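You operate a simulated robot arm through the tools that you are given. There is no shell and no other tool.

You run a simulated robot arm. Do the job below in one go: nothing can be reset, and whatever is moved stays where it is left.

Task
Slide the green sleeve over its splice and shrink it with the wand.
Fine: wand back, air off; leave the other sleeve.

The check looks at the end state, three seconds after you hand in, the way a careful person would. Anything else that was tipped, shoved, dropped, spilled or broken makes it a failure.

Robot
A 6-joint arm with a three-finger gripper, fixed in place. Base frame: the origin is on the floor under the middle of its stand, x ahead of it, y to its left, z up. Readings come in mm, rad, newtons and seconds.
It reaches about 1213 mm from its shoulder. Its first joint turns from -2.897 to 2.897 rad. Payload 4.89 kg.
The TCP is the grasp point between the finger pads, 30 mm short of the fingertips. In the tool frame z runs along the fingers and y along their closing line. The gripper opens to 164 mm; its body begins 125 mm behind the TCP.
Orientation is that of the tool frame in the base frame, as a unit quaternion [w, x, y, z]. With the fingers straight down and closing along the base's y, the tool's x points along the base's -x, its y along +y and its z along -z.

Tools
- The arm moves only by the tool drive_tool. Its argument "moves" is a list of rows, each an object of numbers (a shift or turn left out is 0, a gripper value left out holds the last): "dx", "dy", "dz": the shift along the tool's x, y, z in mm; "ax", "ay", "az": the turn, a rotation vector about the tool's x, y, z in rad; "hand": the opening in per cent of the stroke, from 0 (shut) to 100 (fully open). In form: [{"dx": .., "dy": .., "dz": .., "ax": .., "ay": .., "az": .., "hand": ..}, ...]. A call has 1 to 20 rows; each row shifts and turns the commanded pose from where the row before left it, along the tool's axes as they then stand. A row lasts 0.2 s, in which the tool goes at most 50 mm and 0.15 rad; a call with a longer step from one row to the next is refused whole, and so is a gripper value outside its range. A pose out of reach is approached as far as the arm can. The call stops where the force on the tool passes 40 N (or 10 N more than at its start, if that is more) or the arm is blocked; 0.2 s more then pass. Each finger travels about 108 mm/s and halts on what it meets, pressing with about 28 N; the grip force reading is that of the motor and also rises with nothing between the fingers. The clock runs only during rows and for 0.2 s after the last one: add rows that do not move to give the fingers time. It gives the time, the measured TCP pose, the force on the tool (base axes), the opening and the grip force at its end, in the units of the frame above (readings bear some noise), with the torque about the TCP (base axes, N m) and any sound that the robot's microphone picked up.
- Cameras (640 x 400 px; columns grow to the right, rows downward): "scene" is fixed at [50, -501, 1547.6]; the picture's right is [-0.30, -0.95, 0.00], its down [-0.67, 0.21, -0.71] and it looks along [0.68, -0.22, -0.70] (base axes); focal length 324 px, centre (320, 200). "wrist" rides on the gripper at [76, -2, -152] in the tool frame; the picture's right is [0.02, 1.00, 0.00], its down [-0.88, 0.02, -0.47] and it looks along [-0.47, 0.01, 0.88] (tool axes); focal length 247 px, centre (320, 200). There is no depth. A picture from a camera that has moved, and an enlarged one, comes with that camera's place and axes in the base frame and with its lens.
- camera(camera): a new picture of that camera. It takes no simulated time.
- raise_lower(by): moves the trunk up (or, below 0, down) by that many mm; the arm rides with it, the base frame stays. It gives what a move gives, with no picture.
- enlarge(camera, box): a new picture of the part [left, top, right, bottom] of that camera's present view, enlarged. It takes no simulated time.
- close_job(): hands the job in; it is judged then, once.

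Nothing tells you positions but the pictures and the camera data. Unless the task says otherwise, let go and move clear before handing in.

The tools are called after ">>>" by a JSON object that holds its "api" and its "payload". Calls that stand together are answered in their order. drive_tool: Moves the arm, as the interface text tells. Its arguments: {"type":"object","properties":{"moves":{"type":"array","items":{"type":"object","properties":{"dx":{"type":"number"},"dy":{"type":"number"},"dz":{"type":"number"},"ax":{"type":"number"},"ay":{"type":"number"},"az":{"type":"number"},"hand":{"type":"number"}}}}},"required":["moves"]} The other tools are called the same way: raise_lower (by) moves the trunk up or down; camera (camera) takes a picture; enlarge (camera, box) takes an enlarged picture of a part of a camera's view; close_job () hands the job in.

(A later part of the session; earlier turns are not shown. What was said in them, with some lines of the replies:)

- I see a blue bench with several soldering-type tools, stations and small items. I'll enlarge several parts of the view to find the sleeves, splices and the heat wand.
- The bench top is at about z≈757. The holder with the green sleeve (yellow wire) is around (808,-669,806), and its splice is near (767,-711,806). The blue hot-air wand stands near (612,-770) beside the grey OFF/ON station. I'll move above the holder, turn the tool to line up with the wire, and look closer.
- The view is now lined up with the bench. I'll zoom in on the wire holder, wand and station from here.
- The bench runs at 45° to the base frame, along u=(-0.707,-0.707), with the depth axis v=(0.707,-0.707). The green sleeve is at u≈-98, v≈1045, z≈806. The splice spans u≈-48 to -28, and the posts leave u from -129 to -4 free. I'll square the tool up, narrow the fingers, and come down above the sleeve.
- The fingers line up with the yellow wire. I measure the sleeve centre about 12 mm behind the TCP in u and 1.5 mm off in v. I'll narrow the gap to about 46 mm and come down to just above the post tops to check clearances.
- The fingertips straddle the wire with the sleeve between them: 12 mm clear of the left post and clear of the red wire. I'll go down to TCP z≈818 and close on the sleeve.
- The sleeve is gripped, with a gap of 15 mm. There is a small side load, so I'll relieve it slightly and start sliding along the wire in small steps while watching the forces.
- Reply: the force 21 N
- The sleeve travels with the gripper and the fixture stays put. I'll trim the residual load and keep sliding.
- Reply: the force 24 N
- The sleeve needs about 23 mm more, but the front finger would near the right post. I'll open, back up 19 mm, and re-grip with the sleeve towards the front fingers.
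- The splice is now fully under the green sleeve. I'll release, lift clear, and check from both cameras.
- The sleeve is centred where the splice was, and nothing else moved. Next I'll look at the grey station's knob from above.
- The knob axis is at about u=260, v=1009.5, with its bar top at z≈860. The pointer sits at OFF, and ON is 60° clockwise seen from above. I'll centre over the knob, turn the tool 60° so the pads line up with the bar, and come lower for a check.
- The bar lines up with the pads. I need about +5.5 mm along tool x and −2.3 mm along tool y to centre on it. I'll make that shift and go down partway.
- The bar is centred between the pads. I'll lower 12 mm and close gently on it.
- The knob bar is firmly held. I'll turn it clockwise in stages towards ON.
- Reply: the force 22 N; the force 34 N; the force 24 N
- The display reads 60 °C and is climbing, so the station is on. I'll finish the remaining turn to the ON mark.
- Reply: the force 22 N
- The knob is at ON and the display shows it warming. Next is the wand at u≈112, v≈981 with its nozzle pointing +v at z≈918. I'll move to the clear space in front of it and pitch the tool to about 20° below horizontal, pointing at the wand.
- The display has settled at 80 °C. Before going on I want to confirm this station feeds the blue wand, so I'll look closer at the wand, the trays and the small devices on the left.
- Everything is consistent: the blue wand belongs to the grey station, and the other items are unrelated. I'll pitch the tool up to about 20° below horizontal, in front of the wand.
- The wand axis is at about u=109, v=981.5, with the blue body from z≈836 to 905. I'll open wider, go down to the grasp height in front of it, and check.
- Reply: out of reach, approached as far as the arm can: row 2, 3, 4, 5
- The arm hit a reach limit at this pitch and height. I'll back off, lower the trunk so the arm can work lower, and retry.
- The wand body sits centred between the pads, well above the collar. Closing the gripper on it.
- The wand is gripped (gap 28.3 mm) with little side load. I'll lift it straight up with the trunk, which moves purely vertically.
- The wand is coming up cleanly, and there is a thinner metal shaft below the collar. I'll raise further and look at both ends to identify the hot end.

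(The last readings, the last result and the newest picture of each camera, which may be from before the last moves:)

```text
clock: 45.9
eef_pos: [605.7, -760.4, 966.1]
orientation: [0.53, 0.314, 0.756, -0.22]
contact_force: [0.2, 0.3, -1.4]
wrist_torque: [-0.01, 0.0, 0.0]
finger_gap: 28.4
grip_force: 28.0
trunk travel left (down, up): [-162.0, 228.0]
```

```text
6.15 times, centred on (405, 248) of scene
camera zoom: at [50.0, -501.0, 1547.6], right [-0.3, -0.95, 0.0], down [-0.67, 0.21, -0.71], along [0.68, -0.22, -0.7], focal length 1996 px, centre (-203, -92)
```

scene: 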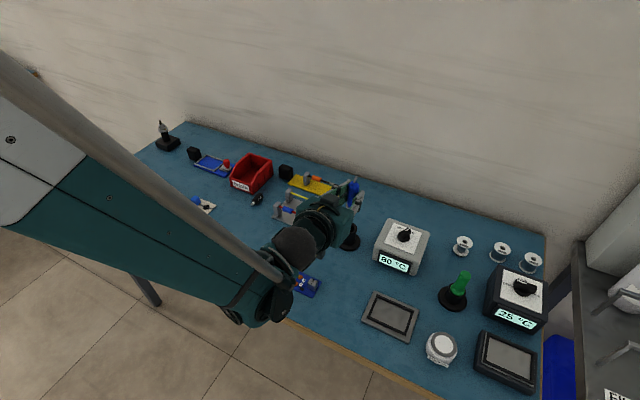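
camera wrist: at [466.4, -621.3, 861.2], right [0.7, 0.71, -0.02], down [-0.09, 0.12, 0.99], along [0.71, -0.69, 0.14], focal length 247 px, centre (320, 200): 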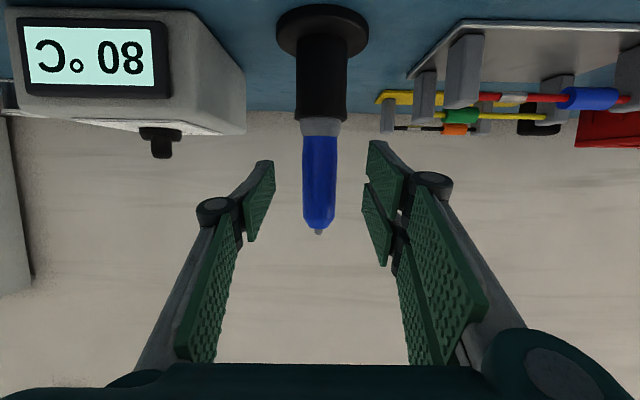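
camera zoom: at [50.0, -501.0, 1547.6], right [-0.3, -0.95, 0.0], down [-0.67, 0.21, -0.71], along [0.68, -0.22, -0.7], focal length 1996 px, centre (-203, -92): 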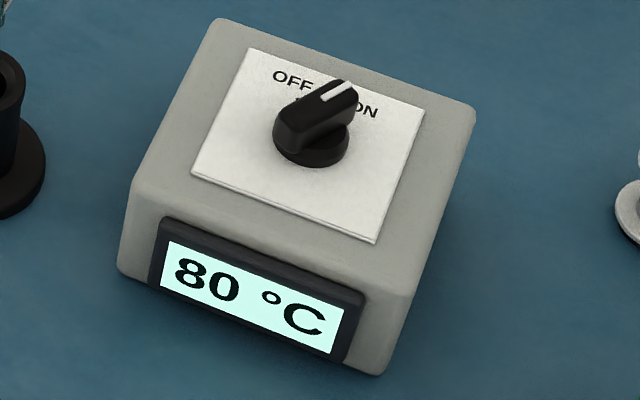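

The wand's metal barrel was seated down in the holder, with the handle up and a bent hose stub on top, so the barrel is the hot end and already points straight down. I'll carry the wand upright, 50 mm above everything, to above the green sleeve (u≈-39.5, v≈1046).

>>> {"api": "drive_tool", "payload": {"moves": [{"dx": -2.74, "dy": 18.66, "dz": 7.51}, {"dx": -2.74, "dy": 18.66, "dz": 7.51}, {"dx": -2.74, "dy": 18.66, "dz": 7.51}, {"dx": -2.74, "dy": 18.66, "dz": 7.51}, {"dx": -2.74, "dy": 18.66, "dz": 7.51}, {"dx": -2.74, "dy": 18.66, "dz": 7.51}, {"dx": -2.74, "dy": 18.66, "dz": 7.51}, {"dx": -2.74, "dy": 18.66, "dz": 7.51}, {}]}}

>>> {"api": "camera", "payload": {"camera": "wrist"}}

>>> {"api": "enlarge", "payload": {"camera": "scene", "box": [240, 130, 420, 280]}}

```text
clock: 47.9
eef_pos: [758.3, -699.9, 965.2]
orientation: [0.529, 0.315, 0.756, -0.22]
contact_force: [-0.7, 0.4, -0.6]
wrist_torque: [0.0, -0.01, 0.03]
finger_gap: 28.3
grip_force: 28.5
trunk travel left (down, up): [-162.0, 228.0]
```

```text
taken
camera wrist: at [638.0, -580.5, 946.1], right [0.7, 0.71, -0.02], down [-0.09, 0.12, 0.99], along [0.71, -0.69, 0.14], focal length 247 px, centre (320, 200)
```

wrist: 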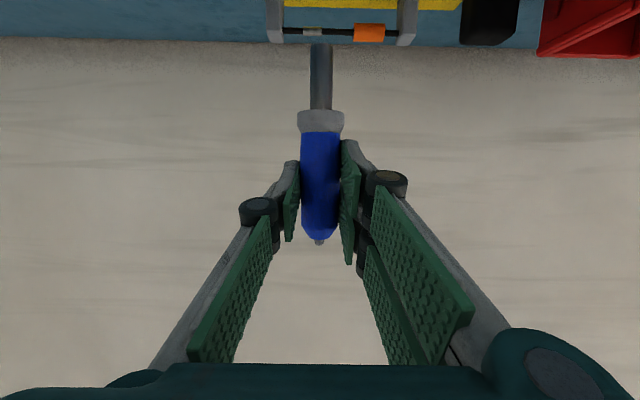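

```text
2.67 times, centred on (330, 205) of scene
camera zoom: at [50.0, -501.0, 1547.6], right [-0.3, -0.95, 0.0], down [-0.67, 0.21, -0.71], along [0.68, -0.22, -0.7], focal length 865 px, centre (293, 187)
```

zoom: 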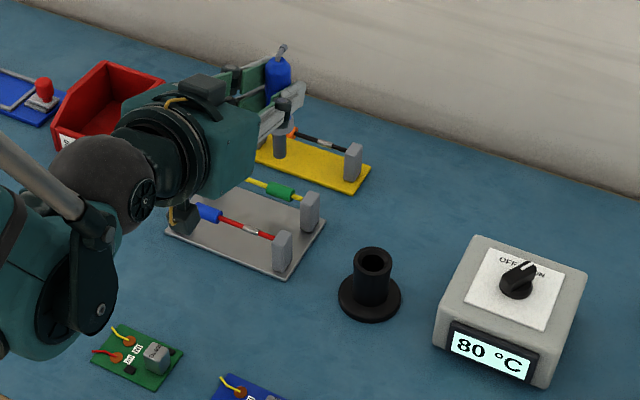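

The wand is above the sleeve. I'll nudge +1.7 mm in u and lower with the trunk, then check the alignment of barrel and sleeve.

>>> {"api": "drive_tool", "payload": {"moves": [{"dy": -1.7}, {}]}}

>>> {"api": "raise_lower", "payload": {"by": -15}}

>>> {"api": "enlarge", "payload": {"camera": "scene", "box": [280, 140, 350, 210]}}

>>> {"api": "enlarge", "payload": {"camera": "wrist", "box": [250, 0, 410, 120]}}

```text
clock: 48.5
eef_pos: [756.5, -701.0, 966.9]
orientation: [0.53, 0.315, 0.756, -0.221]
contact_force: [-1.0, -0.3, -1.6]
wrist_torque: [0.0, 0.01, -0.02]
finger_gap: 28.3
grip_force: 27.9
trunk travel left (down, up): [-162.0, 228.0]
```

```text
clock: 49.1
eef_pos: [756.8, -701.7, 951.2]
orientation: [0.53, 0.314, 0.757, -0.22]
contact_force: [-0.5, 0.6, -0.1]
wrist_torque: [0.05, 0.0, -0.01]
finger_gap: 28.5
grip_force: 28.4
trunk travel left (down, up): [-147.0, 243.0]
```

```text
5.71 times, centred on (315, 175) of scene
camera zoom: at [50.0, -501.0, 1547.6], right [-0.3, -0.95, 0.0], down [-0.67, 0.21, -0.71], along [0.68, -0.22, -0.7], focal length 1854 px, centre (349, 343)
```

zoom: 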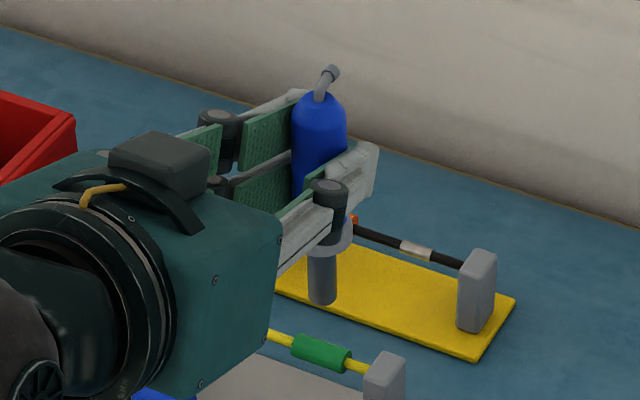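

```text
3.33 times, centred on (330, 60) of wrist
camera zoom: at [636.2, -581.5, 930.6], right [0.7, 0.71, -0.02], down [-0.09, 0.12, 0.99], along [0.71, -0.69, 0.14], focal length 823 px, centre (287, 667)
```

zoom: 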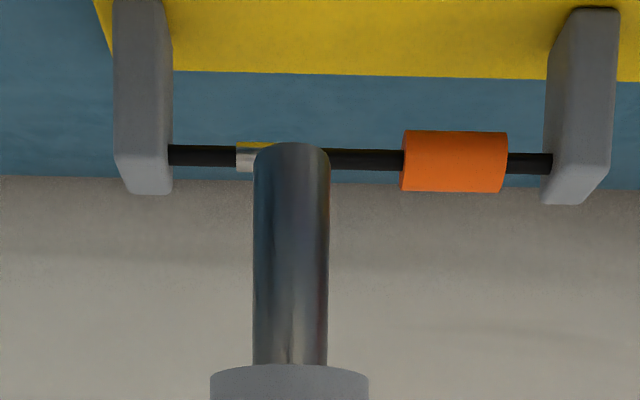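

The barrel is aligned with the sleeve within 2 mm and about 34 mm above it. I'll lower to about 20 mm and hold, watching the sleeve.

>>> {"api": "raise_lower", "payload": {"by": -14}}

>>> {"api": "drive_tool", "payload": {"moves": [{}, {}, {}, {}, {}, {}, {}, {}, {}, {}]}}

>>> {"api": "enlarge", "payload": {"camera": "scene", "box": [290, 160, 350, 220]}}

>>> {"api": "enlarge", "payload": {"camera": "scene", "box": [370, 200, 440, 280]}}

```text
clock: 49.8
eef_pos: [755.5, -701.7, 936.6]
orientation: [0.529, 0.315, 0.757, -0.22]
contact_force: [0.1, 0.7, -0.7]
wrist_torque: [0.0, 0.01, -0.02]
finger_gap: 28.1
grip_force: 28.1
trunk travel left (down, up): [-133.0, 257.0]
```

```text
clock: 52.0
eef_pos: [756.8, -701.4, 937.2]
orientation: [0.53, 0.314, 0.757, -0.219]
contact_force: [-0.3, -0.1, -1.1]
wrist_torque: [0.01, 0.0, -0.01]
finger_gap: 28.3
grip_force: 28.0
trunk travel left (down, up): [-133.0, 257.0]
```

```text
6.67 times, centred on (320, 190) of scene
camera zoom: at [50.0, -501.0, 1547.6], right [-0.3, -0.95, 0.0], down [-0.67, 0.21, -0.71], along [0.68, -0.22, -0.7], focal length 2163 px, centre (320, 267)
```

zoom: 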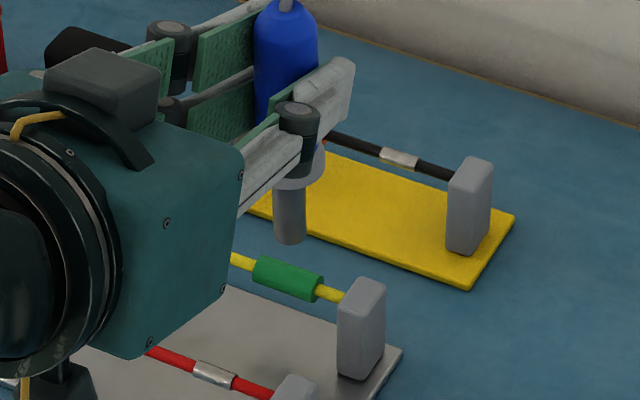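

```text
5.00 times, centred on (405, 240) of scene
camera zoom: at [50.0, -501.0, 1547.6], right [-0.3, -0.95, 0.0], down [-0.67, 0.21, -0.71], along [0.68, -0.22, -0.7], focal length 1622 px, centre (-105, 0)
```

zoom: 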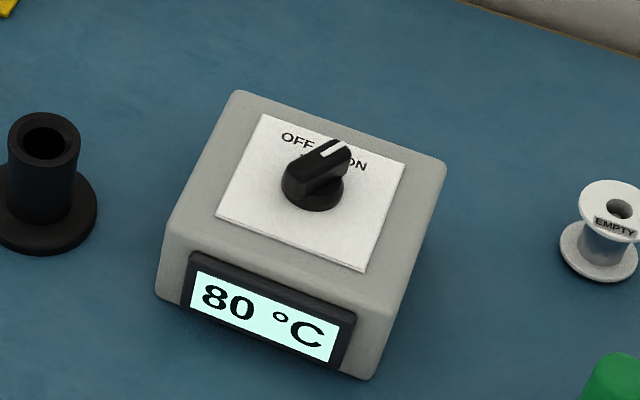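

>>> {"api": "drive_tool", "payload": {"moves": [{}, {}, {}, {}, {}, {}, {}, {}, {}, {}, {}, {}, {}, {}, {}]}}

>>> {"api": "enlarge", "payload": {"camera": "scene", "box": [300, 170, 340, 210]}}

```text
clock: 55.2
eef_pos: [755.9, -702.3, 936.5]
orientation: [0.53, 0.314, 0.756, -0.22]
contact_force: [-0.4, 0.8, -1.2]
wrist_torque: [-0.02, 0.02, 0.0]
finger_gap: 28.2
grip_force: 28.2
trunk travel left (down, up): [-133.0, 257.0]
```

```text
10.00 times, centred on (320, 190) of scene
camera zoom: at [50.0, -501.0, 1547.6], right [-0.3, -0.95, 0.0], down [-0.67, 0.21, -0.71], along [0.68, -0.22, -0.7], focal length 3244 px, centre (320, 300)
```

zoom: 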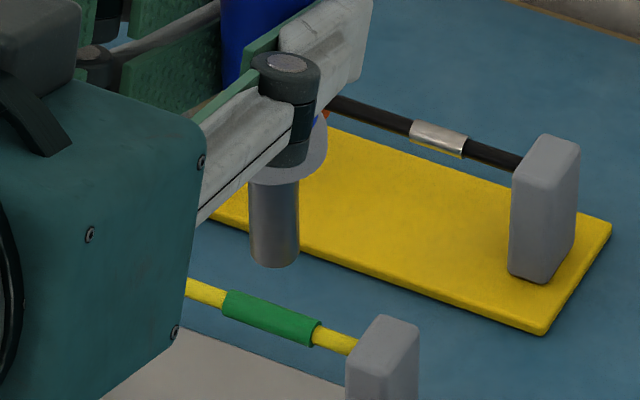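

The sleeve has shrunk visibly: about 17 mm at the start, 13 mm at t=52 and about 8 mm now. I'll look closer to see whether it is fully tight.

>>> {"api": "enlarge", "payload": {"camera": "scene", "box": [308, 184, 332, 208]}}

>>> {"api": "drive_tool", "payload": {"moves": [{}, {}, {}]}}

>>> {"api": "enlarge", "payload": {"camera": "scene", "box": [308, 184, 332, 208]}}

```text
16.00 times, centred on (320, 196) of scene
camera zoom: at [50.0, -501.0, 1547.6], right [-0.3, -0.95, 0.0], down [-0.67, 0.21, -0.71], along [0.68, -0.22, -0.7], focal length 5191 px, centre (320, 264)
```

zoom: 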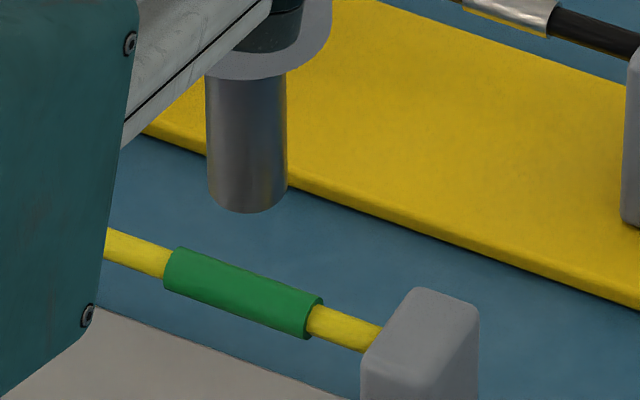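

```text
clock: 56.0
eef_pos: [755.7, -702.1, 938.1]
orientation: [0.53, 0.314, 0.756, -0.22]
contact_force: [0.3, 0.4, -1.1]
wrist_torque: [-0.04, 0.02, -0.03]
finger_gap: 28.3
grip_force: 28.3
trunk travel left (down, up): [-133.0, 257.0]
```

```text
16.00 times, centred on (320, 196) of scene
camera zoom: at [50.0, -501.0, 1547.6], right [-0.3, -0.95, 0.0], down [-0.67, 0.21, -0.71], along [0.68, -0.22, -0.7], focal length 5191 px, centre (320, 264)
```

zoom: 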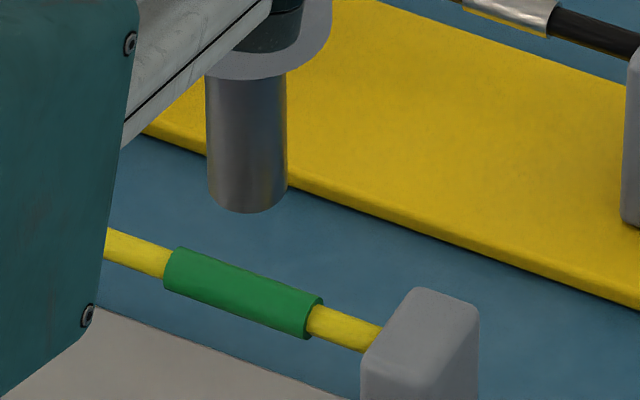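

The shape has not changed between looks, so the sleeve is fully shrunk and tight. I'll lift away and return the wand along the same path to above its holder.

>>> {"api": "raise_lower", "payload": {"by": 29}}

>>> {"api": "drive_tool", "payload": {"moves": [{"dy": 1.7}, {"dx": 2.74, "dy": -18.66, "dz": -7.51}, {"dx": 2.74, "dy": -18.66, "dz": -7.51}, {"dx": 2.74, "dy": -18.66, "dz": -7.51}, {"dx": 2.74, "dy": -18.66, "dz": -7.51}, {"dx": 2.74, "dy": -18.66, "dz": -7.51}, {"dx": 2.74, "dy": -18.66, "dz": -7.51}, {"dx": 2.74, "dy": -18.66, "dz": -7.51}, {"dx": 2.74, "dy": -18.66, "dz": -7.51}, {}, {}]}}

>>> {"api": "enlarge", "payload": {"camera": "wrist", "box": [190, 0, 450, 200]}}

>>> {"api": "enlarge", "payload": {"camera": "scene", "box": [240, 130, 420, 280]}}

```text
clock: 56.7
eef_pos: [757.9, -701.6, 966.2]
orientation: [0.53, 0.314, 0.757, -0.219]
contact_force: [0.5, -0.9, -1.4]
wrist_torque: [-0.01, -0.01, 0.01]
finger_gap: 28.5
grip_force: 27.9
trunk travel left (down, up): [-162.0, 228.0]
```

```text
clock: 59.1
eef_pos: [606.8, -760.6, 965.8]
orientation: [0.53, 0.314, 0.757, -0.22]
contact_force: [0.3, -0.4, -1.1]
wrist_torque: [0.05, 0.05, -0.02]
finger_gap: 28.2
grip_force: 27.3
trunk travel left (down, up): [-162.0, 228.0]
```

```text
2.00 times, centred on (320, 100) of wrist
camera zoom: at [485.5, -640.0, 945.2], right [0.7, 0.71, -0.02], down [-0.09, 0.12, 0.99], along [0.71, -0.69, 0.14], focal length 494 px, centre (320, 400)
```

zoom: 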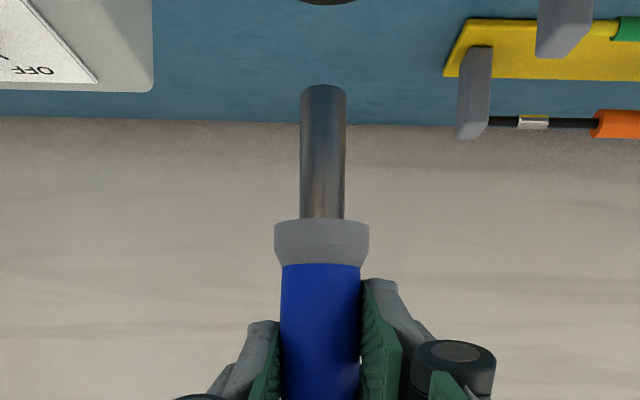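

```text
2.67 times, centred on (330, 205) of scene
camera zoom: at [50.0, -501.0, 1547.6], right [-0.3, -0.95, 0.0], down [-0.67, 0.21, -0.71], along [0.68, -0.22, -0.7], focal length 865 px, centre (293, 187)
```

zoom: 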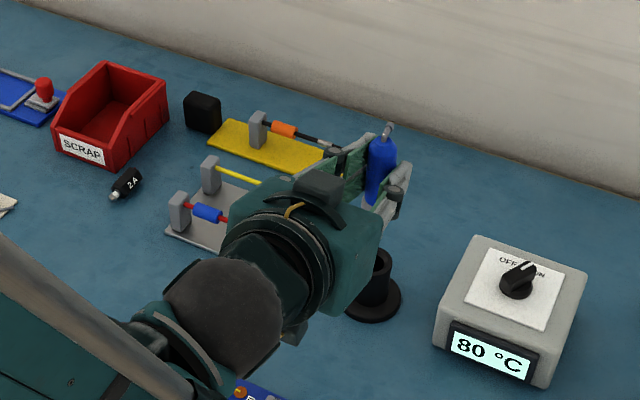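

The wand is back over the holder within 1 mm of its original position. I'll correct that small offset, lower part way with the trunk, and check the barrel against the holder mouth.

>>> {"api": "drive_tool", "payload": {"moves": [{"dx": -0.24, "dy": -0.4, "dz": 0.66}, {}]}}

>>> {"api": "raise_lower", "payload": {"by": -33}}

>>> {"api": "enlarge", "payload": {"camera": "wrist", "box": [220, 0, 420, 140]}}

>>> {"api": "enlarge", "payload": {"camera": "scene", "box": [310, 170, 390, 250]}}

```text
clock: 59.7
eef_pos: [606.4, -759.9, 965.1]
orientation: [0.53, 0.314, 0.757, -0.22]
contact_force: [0.3, -0.2, -0.3]
wrist_torque: [-0.01, 0.01, 0.0]
finger_gap: 28.0
grip_force: 27.6
trunk travel left (down, up): [-162.0, 228.0]
```

```text
clock: 60.5
eef_pos: [605.8, -761.2, 932.9]
orientation: [0.53, 0.314, 0.757, -0.219]
contact_force: [0.0, 0.3, -0.7]
wrist_torque: [0.02, 0.01, 0.01]
finger_gap: 28.3
grip_force: 28.0
trunk travel left (down, up): [-129.0, 261.0]
```

```text
2.86 times, centred on (320, 70) of wrist
camera zoom: at [486.4, -640.8, 912.0], right [0.7, 0.71, -0.02], down [-0.09, 0.12, 0.99], along [0.71, -0.69, 0.14], focal length 706 px, centre (320, 571)
```

zoom: 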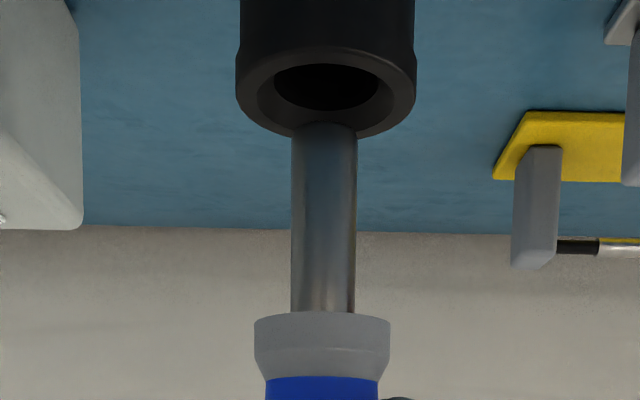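

```text
5.00 times, centred on (350, 210) of scene
camera zoom: at [50.0, -501.0, 1547.6], right [-0.3, -0.95, 0.0], down [-0.67, 0.21, -0.71], along [0.68, -0.22, -0.7], focal length 1622 px, centre (170, 150)
```

zoom: 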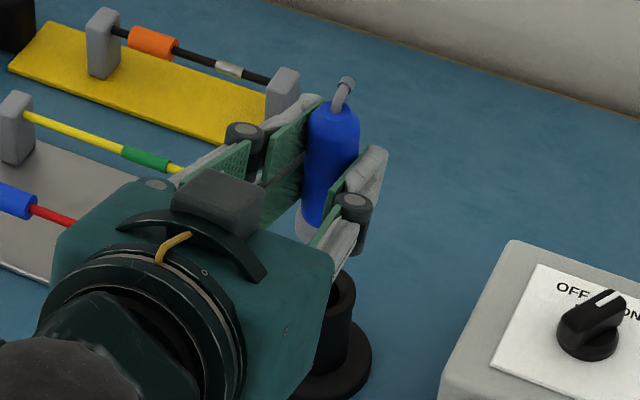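

The barrel is centred over the holder's funnel mouth. Lowering further in steps.

>>> {"api": "raise_lower", "payload": {"by": -20}}

>>> {"api": "raise_lower", "payload": {"by": -18}}

>>> {"api": "enlarge", "payload": {"camera": "wrist", "box": [220, 20, 420, 160]}}

>>> {"api": "enlarge", "payload": {"camera": "scene", "box": [310, 170, 390, 250]}}

```text
clock: 61.1
eef_pos: [605.7, -761.0, 912.1]
orientation: [0.53, 0.314, 0.756, -0.22]
contact_force: [-0.2, 0.2, -1.0]
wrist_torque: [0.0, 0.01, 0.05]
finger_gap: 28.2
grip_force: 28.2
trunk travel left (down, up): [-109.0, 281.0]
```

```text
clock: 61.8
eef_pos: [605.1, -759.7, 892.3]
orientation: [0.529, 0.314, 0.757, -0.22]
contact_force: [-0.7, 0.7, 0.2]
wrist_torque: [0.03, 0.02, -0.04]
finger_gap: 28.3
grip_force: 28.0
trunk travel left (down, up): [-91.0, 299.0]
```

```text
2.86 times, centred on (320, 90) of wrist
camera zoom: at [486.4, -640.8, 873.9], right [0.7, 0.71, -0.02], down [-0.09, 0.12, 0.99], along [0.71, -0.69, 0.14], focal length 706 px, centre (320, 514)
```

zoom: 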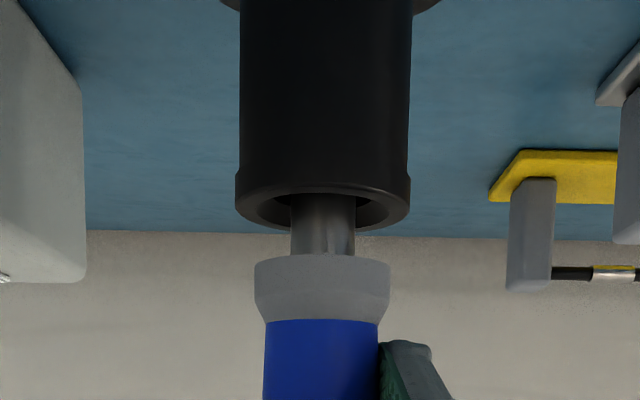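

```text
5.00 times, centred on (350, 210) of scene
camera zoom: at [50.0, -501.0, 1547.6], right [-0.3, -0.95, 0.0], down [-0.67, 0.21, -0.71], along [0.68, -0.22, -0.7], focal length 1622 px, centre (170, 150)
```

zoom: 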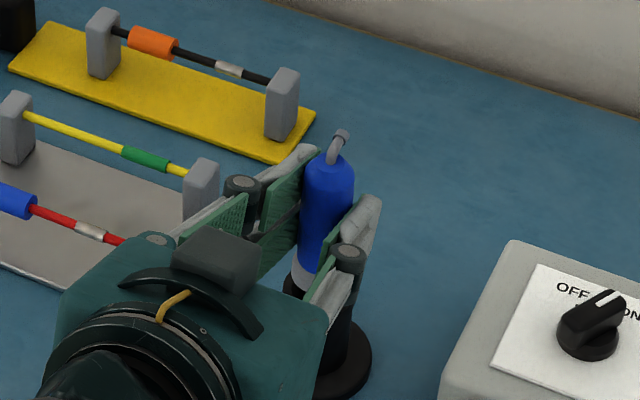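

>>> {"api": "raise_lower", "payload": {"by": -11}}

>>> {"api": "raise_lower", "payload": {"by": -2}}

>>> {"api": "enlarge", "payload": {"camera": "wrist", "box": [220, 60, 420, 200]}}

```text
clock: 62.4
eef_pos: [606.4, -761.0, 882.3]
orientation: [0.529, 0.315, 0.756, -0.22]
contact_force: [-0.6, -0.3, -0.9]
wrist_torque: [0.03, 0.06, -0.01]
finger_gap: 28.2
grip_force: 28.3
trunk travel left (down, up): [-80.0, 310.0]
```

```text
clock: 62.9
eef_pos: [606.0, -760.7, 881.5]
orientation: [0.53, 0.314, 0.756, -0.221]
contact_force: [0.0, 0.6, -0.7]
wrist_torque: [0.02, 0.03, -0.01]
finger_gap: 28.5
grip_force: 27.7
trunk travel left (down, up): [-78.0, 312.0]
```

```text
2.86 times, centred on (320, 130) of wrist
camera zoom: at [486.4, -640.8, 860.9], right [0.7, 0.71, -0.02], down [-0.09, 0.12, 0.99], along [0.71, -0.69, 0.14], focal length 706 px, centre (320, 400)
```

zoom: 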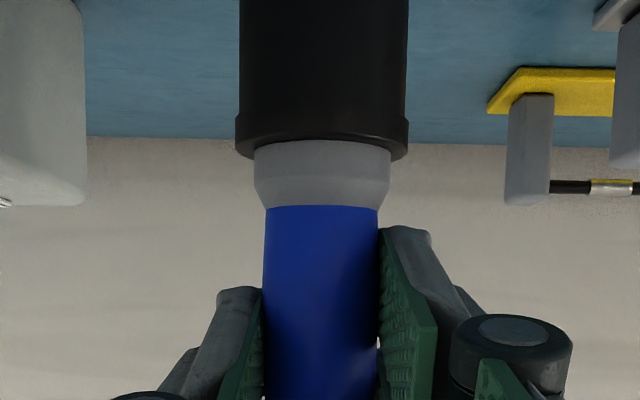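

>>> {"api": "raise_lower", "payload": {"by": -1.2}}

>>> {"api": "enlarge", "payload": {"camera": "wrist", "box": [190, 80, 450, 280]}}

```text
clock: 63.4
eef_pos: [605.9, -760.5, 881.0]
orientation: [0.53, 0.315, 0.756, -0.221]
contact_force: [2.7, -2.7, 15.6]
wrist_torque: [-0.17, -0.41, -0.07]
finger_gap: 28.1
grip_force: 28.0
trunk travel left (down, up): [-77.0, 313.0]
```

```text
2.00 times, centred on (320, 180) of wrist
camera zoom: at [486.3, -640.7, 860.5], right [0.7, 0.71, -0.02], down [-0.09, 0.12, 0.99], along [0.7, -0.69, 0.15], focal length 494 px, centre (320, 240)
```

zoom: 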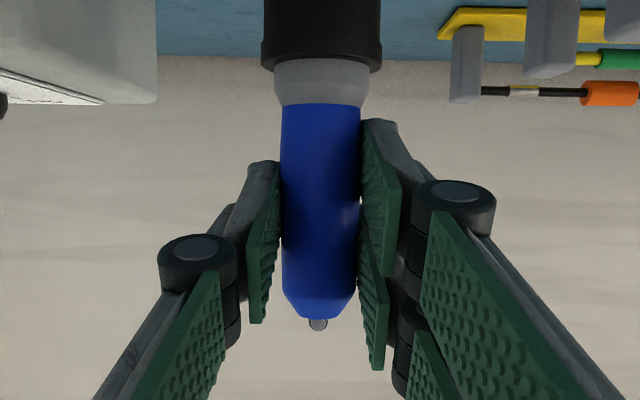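

The wand is seated (contact felt). I'll relieve the preload slightly, open, and back straight out.

>>> {"api": "raise_lower", "payload": {"by": 0.6}}

>>> {"api": "drive_tool", "payload": {"moves": [{"hand": 25}, {"hand": 43}, {}, {}, {"dx": 4.88, "dz": -13.1}, {"dx": 4.88, "dz": -13.1}, {"dx": 4.88, "dz": -13.1}, {"dx": 4.88, "dz": -13.1}, {"dx": 4.88, "dz": -13.1}, {}]}}

>>> {"api": "camera", "payload": {"camera": "wrist"}}

>>> {"api": "enlarge", "payload": {"camera": "scene", "box": [300, 170, 400, 260]}}

```text
clock: 63.9
eef_pos: [606.6, -761.3, 881.2]
orientation: [0.53, 0.314, 0.756, -0.22]
contact_force: [1.8, -2.6, 12.2]
wrist_torque: [-0.2, -0.32, -0.07]
finger_gap: 28.4
grip_force: 27.7
trunk travel left (down, up): [-77.0, 313.0]
```

```text
clock: 66.1
eef_pos: [556.3, -711.0, 879.2]
orientation: [0.53, 0.314, 0.756, -0.22]
contact_force: [0.0, -0.1, 0.6]
wrist_torque: [0.02, -0.02, 0.0]
finger_gap: 70.3
grip_force: 0.0
trunk travel left (down, up): [-77.0, 313.0]
```

```text
taken
camera wrist: at [436.1, -591.2, 859.3], right [0.7, 0.71, -0.02], down [-0.09, 0.12, 0.99], along [0.71, -0.69, 0.14], focal length 247 px, centre (320, 200)
```

wrist: 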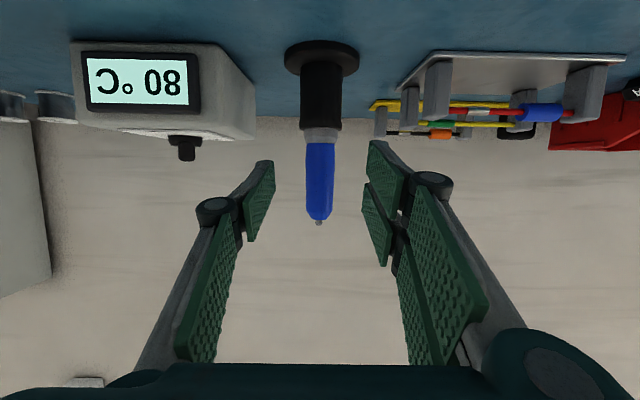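

```text
4.44 times, centred on (350, 215) of scene
camera zoom: at [50.0, -501.0, 1547.6], right [-0.3, -0.95, 0.0], down [-0.67, 0.21, -0.71], along [0.68, -0.22, -0.7], focal length 1442 px, centre (187, 133)
```

zoom: 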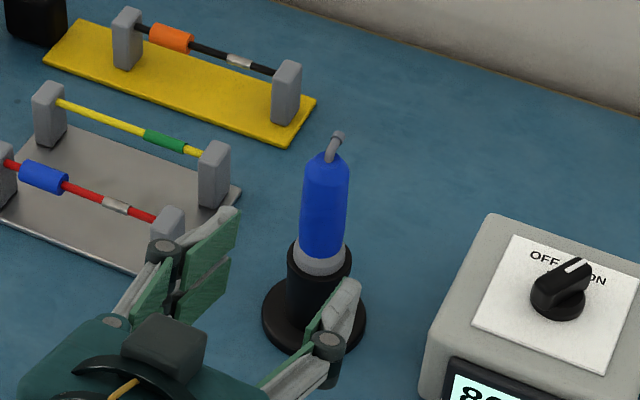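

The wand is back in its holder, upright. Next I'll switch the air off: raise the trunk, pitch the tool back to vertical, and go over the knob.

>>> {"api": "raise_lower", "payload": {"by": 107}}

>>> {"api": "drive_tool", "payload": {"moves": [{"ay": 0.1357, "hand": 26}, {"ay": 0.1357}, {"ay": 0.1357}, {"ay": 0.1357}, {"ay": 0.1357}, {"ay": 0.1357}, {"ay": 0.1357}, {"ay": 0.1357}, {"ay": 0.1361}, {}]}}

```text
clock: 67.5
eef_pos: [555.5, -711.5, 986.5]
orientation: [0.53, 0.314, 0.756, -0.22]
contact_force: [-0.1, 0.0, 0.7]
wrist_torque: [0.01, -0.02, 0.03]
finger_gap: 70.6
grip_force: 0.0
trunk travel left (down, up): [-184.0, 206.0]
```

```text
clock: 69.7
eef_pos: [556.1, -710.0, 987.1]
orientation: [-0.001, 0.383, 0.924, 0.001]
contact_force: [0.2, -1.3, -0.3]
wrist_torque: [0.09, 0.02, -0.01]
finger_gap: 42.7
grip_force: 0.1
trunk travel left (down, up): [-184.0, 206.0]
```

>>> {"api": "drive_tool", "payload": {"moves": [{"dx": -22.4, "dy": -30.2}, {"dx": -22.4, "dy": -30.2}, {"dx": -22.4, "dy": -30.2}, {"dx": -22.4, "dy": -30.2}, {"dx": -22.3, "dy": -30.2}, {"az": 0.1047}, {"az": 0.1047}, {"az": 0.1047}, {"az": 0.1047}, {"az": 0.1047}, {"dz": 25}, {"dz": 25}, {}]}}

>>> {"api": "enlarge", "payload": {"camera": "wrist", "box": [240, 100, 400, 200]}}

>>> {"api": "enlarge", "payload": {"camera": "scene", "box": [330, 160, 450, 280]}}

```text
clock: 72.5
eef_pos: [527.7, -897.2, 935.1]
orientation: [0.001, 0.61, 0.793, 0.0]
contact_force: [1.0, -0.5, -0.2]
wrist_torque: [0.02, 0.01, 0.01]
finger_gap: 42.2
grip_force: 0.0
trunk travel left (down, up): [-184.0, 206.0]
```

```text
4.00 times, centred on (320, 150) of wrist
camera zoom: at [507.8, -822.7, 1087.9], right [0.96, 0.28, 0.0], down [0.24, -0.85, 0.47], along [0.13, -0.45, -0.88], focal length 988 px, centre (320, 400)
```

zoom: 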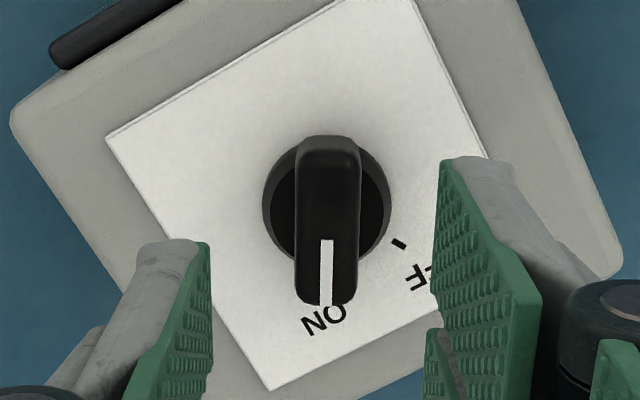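

```text
3.33 times, centred on (390, 220) of scene
camera zoom: at [50.0, -501.0, 1547.6], right [-0.3, -0.95, 0.0], down [-0.67, 0.21, -0.71], along [0.68, -0.22, -0.7], focal length 1081 px, centre (87, 133)
```

zoom: 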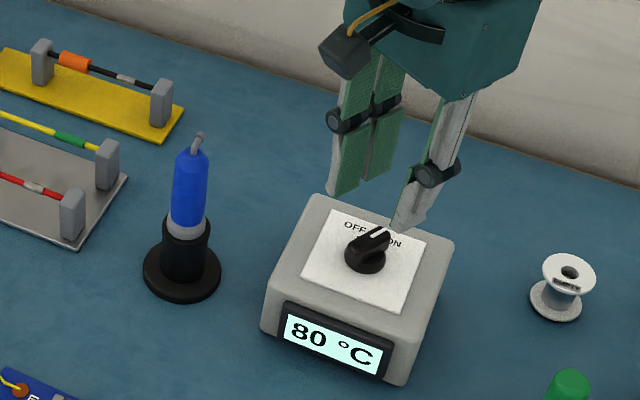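

The bar is lined up within about 1 mm. I'll descend, grip it, and turn it counter-clockwise back to OFF.

>>> {"api": "drive_tool", "payload": {"moves": [{"dx": 0.8, "dy": 1.3}, {"dz": 25}, {"dz": 20}, {"dz": 15}, {}, {"hand": 8}, {}, {}, {}]}}

>>> {"api": "enlarge", "payload": {"camera": "wrist", "box": [240, 110, 400, 210]}}

```text
clock: 74.5
eef_pos: [529.3, -895.4, 876.5]
orientation: [0.0, 0.609, 0.793, 0.0]
contact_force: [5.5, 2.5, -8.3]
wrist_torque: [-0.64, -0.37, 0.06]
finger_gap: 15.8
grip_force: 44.7
trunk travel left (down, up): [-184.0, 206.0]
```

```text
4.00 times, centred on (320, 160) of wrist
camera zoom: at [509.3, -821.3, 1029.1], right [0.96, 0.28, 0.0], down [0.24, -0.85, 0.47], along [0.13, -0.45, -0.88], focal length 988 px, centre (320, 360)
```

zoom: 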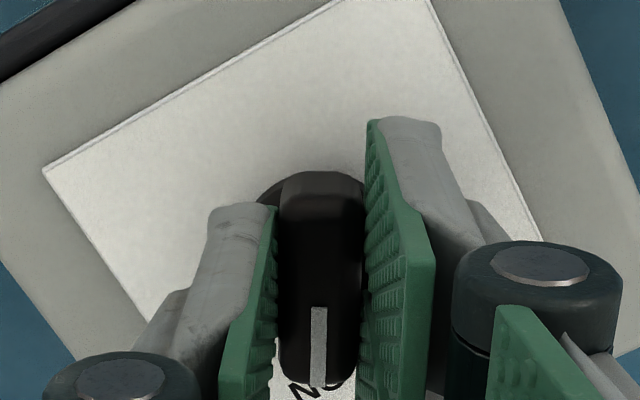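

>>> {"api": "drive_tool", "payload": {"moves": [{"az": -0.1}, {"az": -0.1}, {"az": -0.1}, {"az": -0.1}]}}

```text
clock: 75.5
eef_pos: [528.7, -896.3, 877.4]
orientation: [0.0, 0.44, 0.898, 0.0]
contact_force: [11.8, -9.3, 7.5]
wrist_torque: [-0.81, -0.73, -0.02]
finger_gap: 15.7
grip_force: 45.1
trunk travel left (down, up): [-184.0, 206.0]
```

>>> {"api": "drive_tool", "payload": {"moves": [{"dx": -0.6, "dy": 0.2}, {"az": -0.1}, {"az": -0.1}, {"az": -0.1}]}}

>>> {"api": "enlarge", "payload": {"camera": "scene", "box": [370, 195, 440, 280]}}

```text
clock: 76.5
eef_pos: [529.4, -896.7, 878.0]
orientation: [0.001, 0.301, 0.954, -0.001]
contact_force: [0.7, -23.1, 26.3]
wrist_torque: [-0.13, 0.7, 0.0]
finger_gap: 15.8
grip_force: 45.2
trunk travel left (down, up): [-184.0, 206.0]
```

```text
4.71 times, centred on (405, 238) of scene
camera zoom: at [50.0, -501.0, 1547.6], right [-0.3, -0.95, 0.0], down [-0.67, 0.21, -0.71], along [0.68, -0.22, -0.7], focal length 1527 px, centre (-80, 24)
```

zoom: 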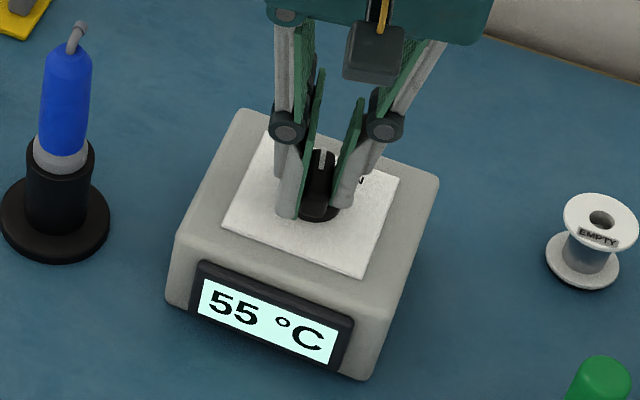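

The display is falling (55 °C), so the station is off. I'll relieve the side load and finish the turn to the OFF mark.

>>> {"api": "drive_tool", "payload": {"moves": [{"dx": -0.5, "dy": -0.8, "dz": -0.8}, {}]}}

>>> {"api": "drive_tool", "payload": {"moves": [{"az": -0.09}, {"az": -0.09}, {}]}}

```text
clock: 77.1
eef_pos: [529.6, -896.5, 877.9]
orientation: [0.001, 0.301, 0.954, 0.0]
contact_force: [-10.5, -2.5, 10.8]
wrist_torque: [-0.57, -0.41, -0.02]
finger_gap: 15.7
grip_force: 44.7
trunk travel left (down, up): [-184.0, 206.0]
```

```text
clock: 77.9
eef_pos: [528.1, -897.8, 877.0]
orientation: [0.0, 0.214, 0.977, 0.0]
contact_force: [-22.0, 2.4, -2.7]
wrist_torque: [0.06, 0.6, 0.04]
finger_gap: 15.8
grip_force: 44.7
trunk travel left (down, up): [-184.0, 206.0]
```

>>> {"api": "drive_tool", "payload": {"moves": [{"dx": 0.8, "dy": -0.3}, {}]}}

>>> {"api": "drive_tool", "payload": {"moves": [{"az": -0.085}, {"az": -0.085}, {}]}}

>>> {"api": "enlarge", "payload": {"camera": "wrist", "box": [240, 110, 400, 210]}}

```text
clock: 78.5
eef_pos: [529.0, -897.0, 876.9]
orientation: [0.001, 0.214, 0.977, 0.0]
contact_force: [-22.6, 14.9, -13.7]
wrist_torque: [0.3, 0.48, 0.01]
finger_gap: 15.7
grip_force: 45.1
trunk travel left (down, up): [-184.0, 206.0]
```

```text
clock: 79.3
eef_pos: [527.8, -897.7, 876.9]
orientation: [0.0, 0.129, 0.992, 0.0]
contact_force: [-17.9, 15.9, -17.9]
wrist_torque: [0.41, 0.63, 0.01]
finger_gap: 15.9
grip_force: 44.8
trunk travel left (down, up): [-184.0, 206.0]
```

```text
4.00 times, centred on (320, 160) of wrist
camera zoom: at [454.7, -878.2, 1029.0], right [0.24, 0.97, 0.0], down [0.86, -0.21, 0.47], along [0.46, -0.11, -0.88], focal length 988 px, centre (320, 360)
```

zoom: 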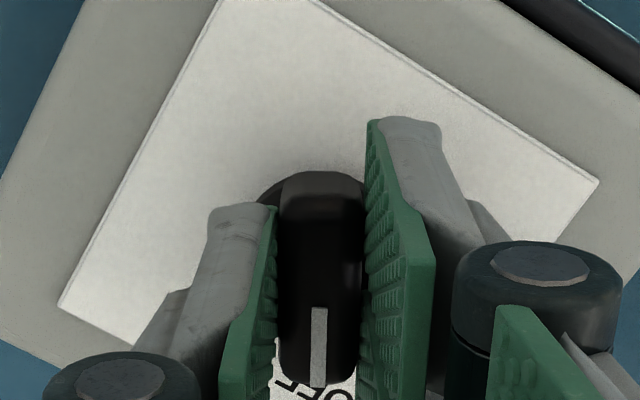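

The knob is back at OFF. I'll release it and lift clear.

>>> {"api": "drive_tool", "payload": {"moves": [{"dx": 0.4, "dy": 0.3}, {"hand": 26}, {}, {}, {"dz": -30}, {"dz": -40}, {"dz": -40}, {"dz": -40}, {}]}}

>>> {"api": "enlarge", "payload": {"camera": "wrist", "box": [240, 80, 400, 180]}}

>>> {"api": "enlarge", "payload": {"camera": "scene", "box": [370, 195, 440, 280]}}

>>> {"api": "enlarge", "payload": {"camera": "scene", "box": [240, 150, 380, 250]}}

```text
clock: 81.3
eef_pos: [527.2, -896.5, 1026.9]
orientation: [0.0, 0.131, 0.991, 0.0]
contact_force: [-0.7, 0.7, 1.1]
wrist_torque: [-0.01, -0.01, 0.0]
finger_gap: 42.9
grip_force: 0.1
trunk travel left (down, up): [-184.0, 206.0]
```

```text
4.00 times, centred on (320, 130) of wrist
camera zoom: at [453.3, -877.8, 1179.8], right [0.24, 0.97, 0.0], down [0.86, -0.21, 0.47], along [0.46, -0.11, -0.88], focal length 988 px, centre (320, 480)
```

zoom: 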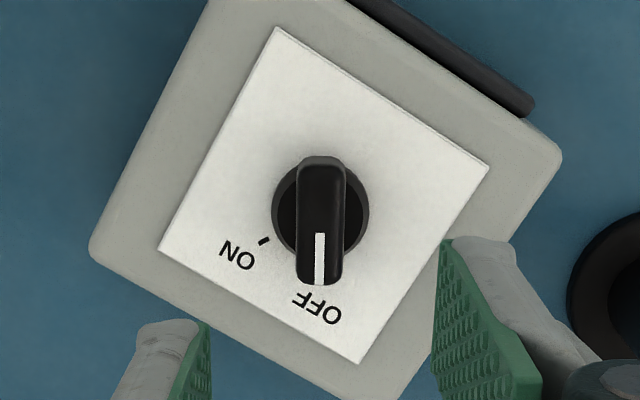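

```text
4.71 times, centred on (405, 238) of scene
camera zoom: at [50.0, -501.0, 1547.6], right [-0.3, -0.95, 0.0], down [-0.67, 0.21, -0.71], along [0.68, -0.22, -0.7], focal length 1527 px, centre (-80, 24)
```

zoom: 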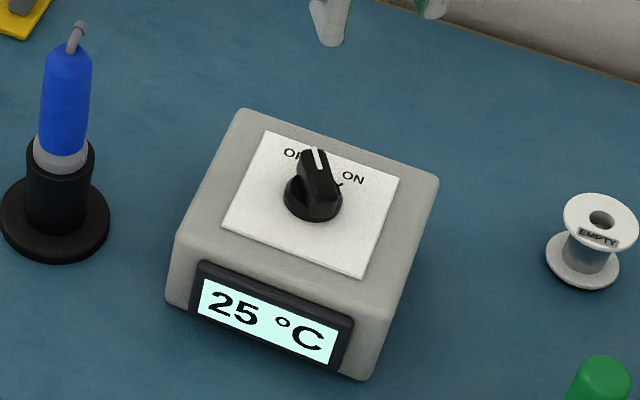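

```text
4.00 times, centred on (310, 200) of scene
camera zoom: at [50.0, -501.0, 1547.6], right [-0.3, -0.95, 0.0], down [-0.67, 0.21, -0.71], along [0.68, -0.22, -0.7], focal length 1298 px, centre (360, 200)
```

zoom: 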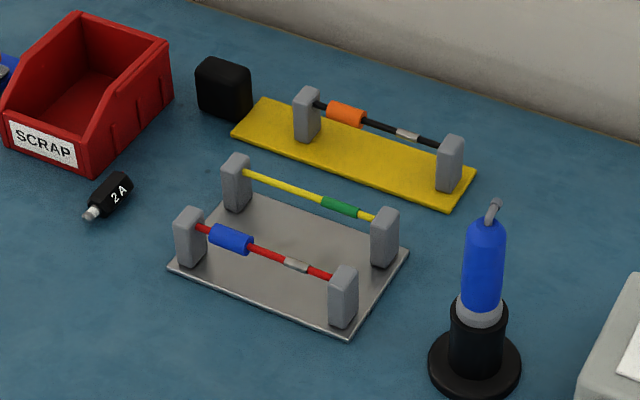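

>>> {"api": "camera", "payload": {"camera": "scene"}}

>>> {"api": "enlarge", "payload": {"camera": "scene", "box": [300, 185, 340, 215]}}

>>> {"api": "enlarge", "payload": {"camera": "scene", "box": [220, 220, 350, 301]}}

```text
taken
```

scene: 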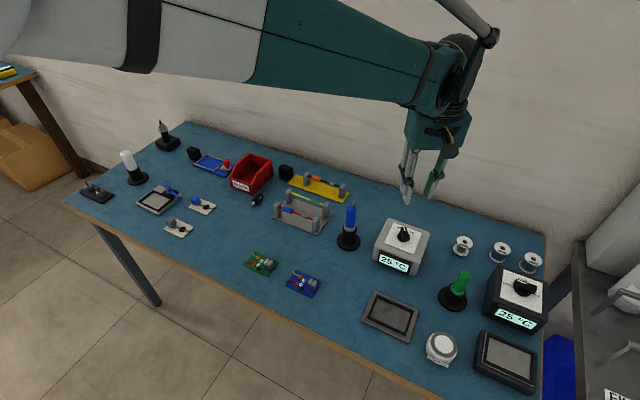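

```text
13.33 times, centred on (320, 200) of scene
camera zoom: at [50.0, -501.0, 1547.6], right [-0.3, -0.95, 0.0], down [-0.67, 0.21, -0.71], along [0.68, -0.22, -0.7], focal length 4326 px, centre (320, 200)
```

zoom: 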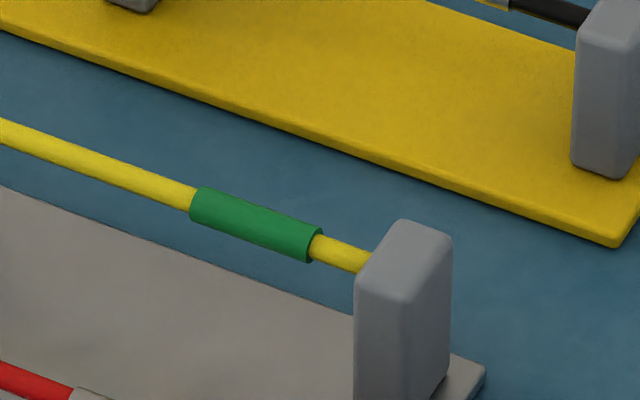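

```text
4.92 times, centred on (285, 260) of scene
camera zoom: at [50.0, -501.0, 1547.6], right [-0.3, -0.95, 0.0], down [-0.67, 0.21, -0.71], along [0.68, -0.22, -0.7], focal length 1597 px, centre (492, -98)
```

zoom: 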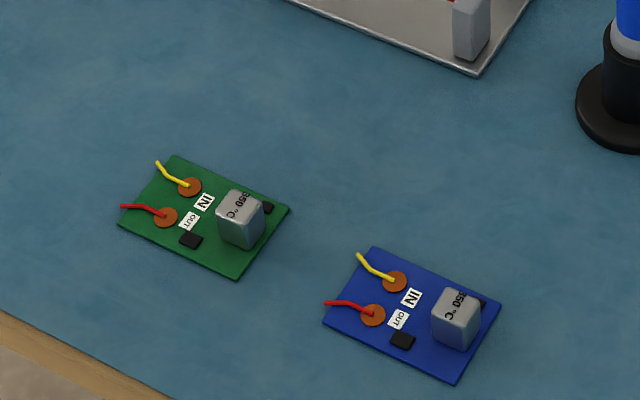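

The green sleeve is shrunk tight over its splice. The wand is back upright in its holder, and the station is OFF at 25 °C. The blue and orange sleeves and everything else on the bench are where they started, and the gripper is empty and clear, so I'm handing the job in.

>>> {"api": "close_job", "payload": {}}

```text
The job is handed in.
```

The green sleeve is centred over its splice on the yellow wire and shrunk tight. I held the wand on it until it stopped changing.

- **Wand:** back upright in its holder.
- **Air:** the grey station's knob is at OFF and its display is back to 25 °C.
- **Other sleeves:** the blue and orange sleeves were not touched or heated.
- **Bench:** in the last pictures nothing else had moved. The gripper was empty and clear of the bench when I handed in.
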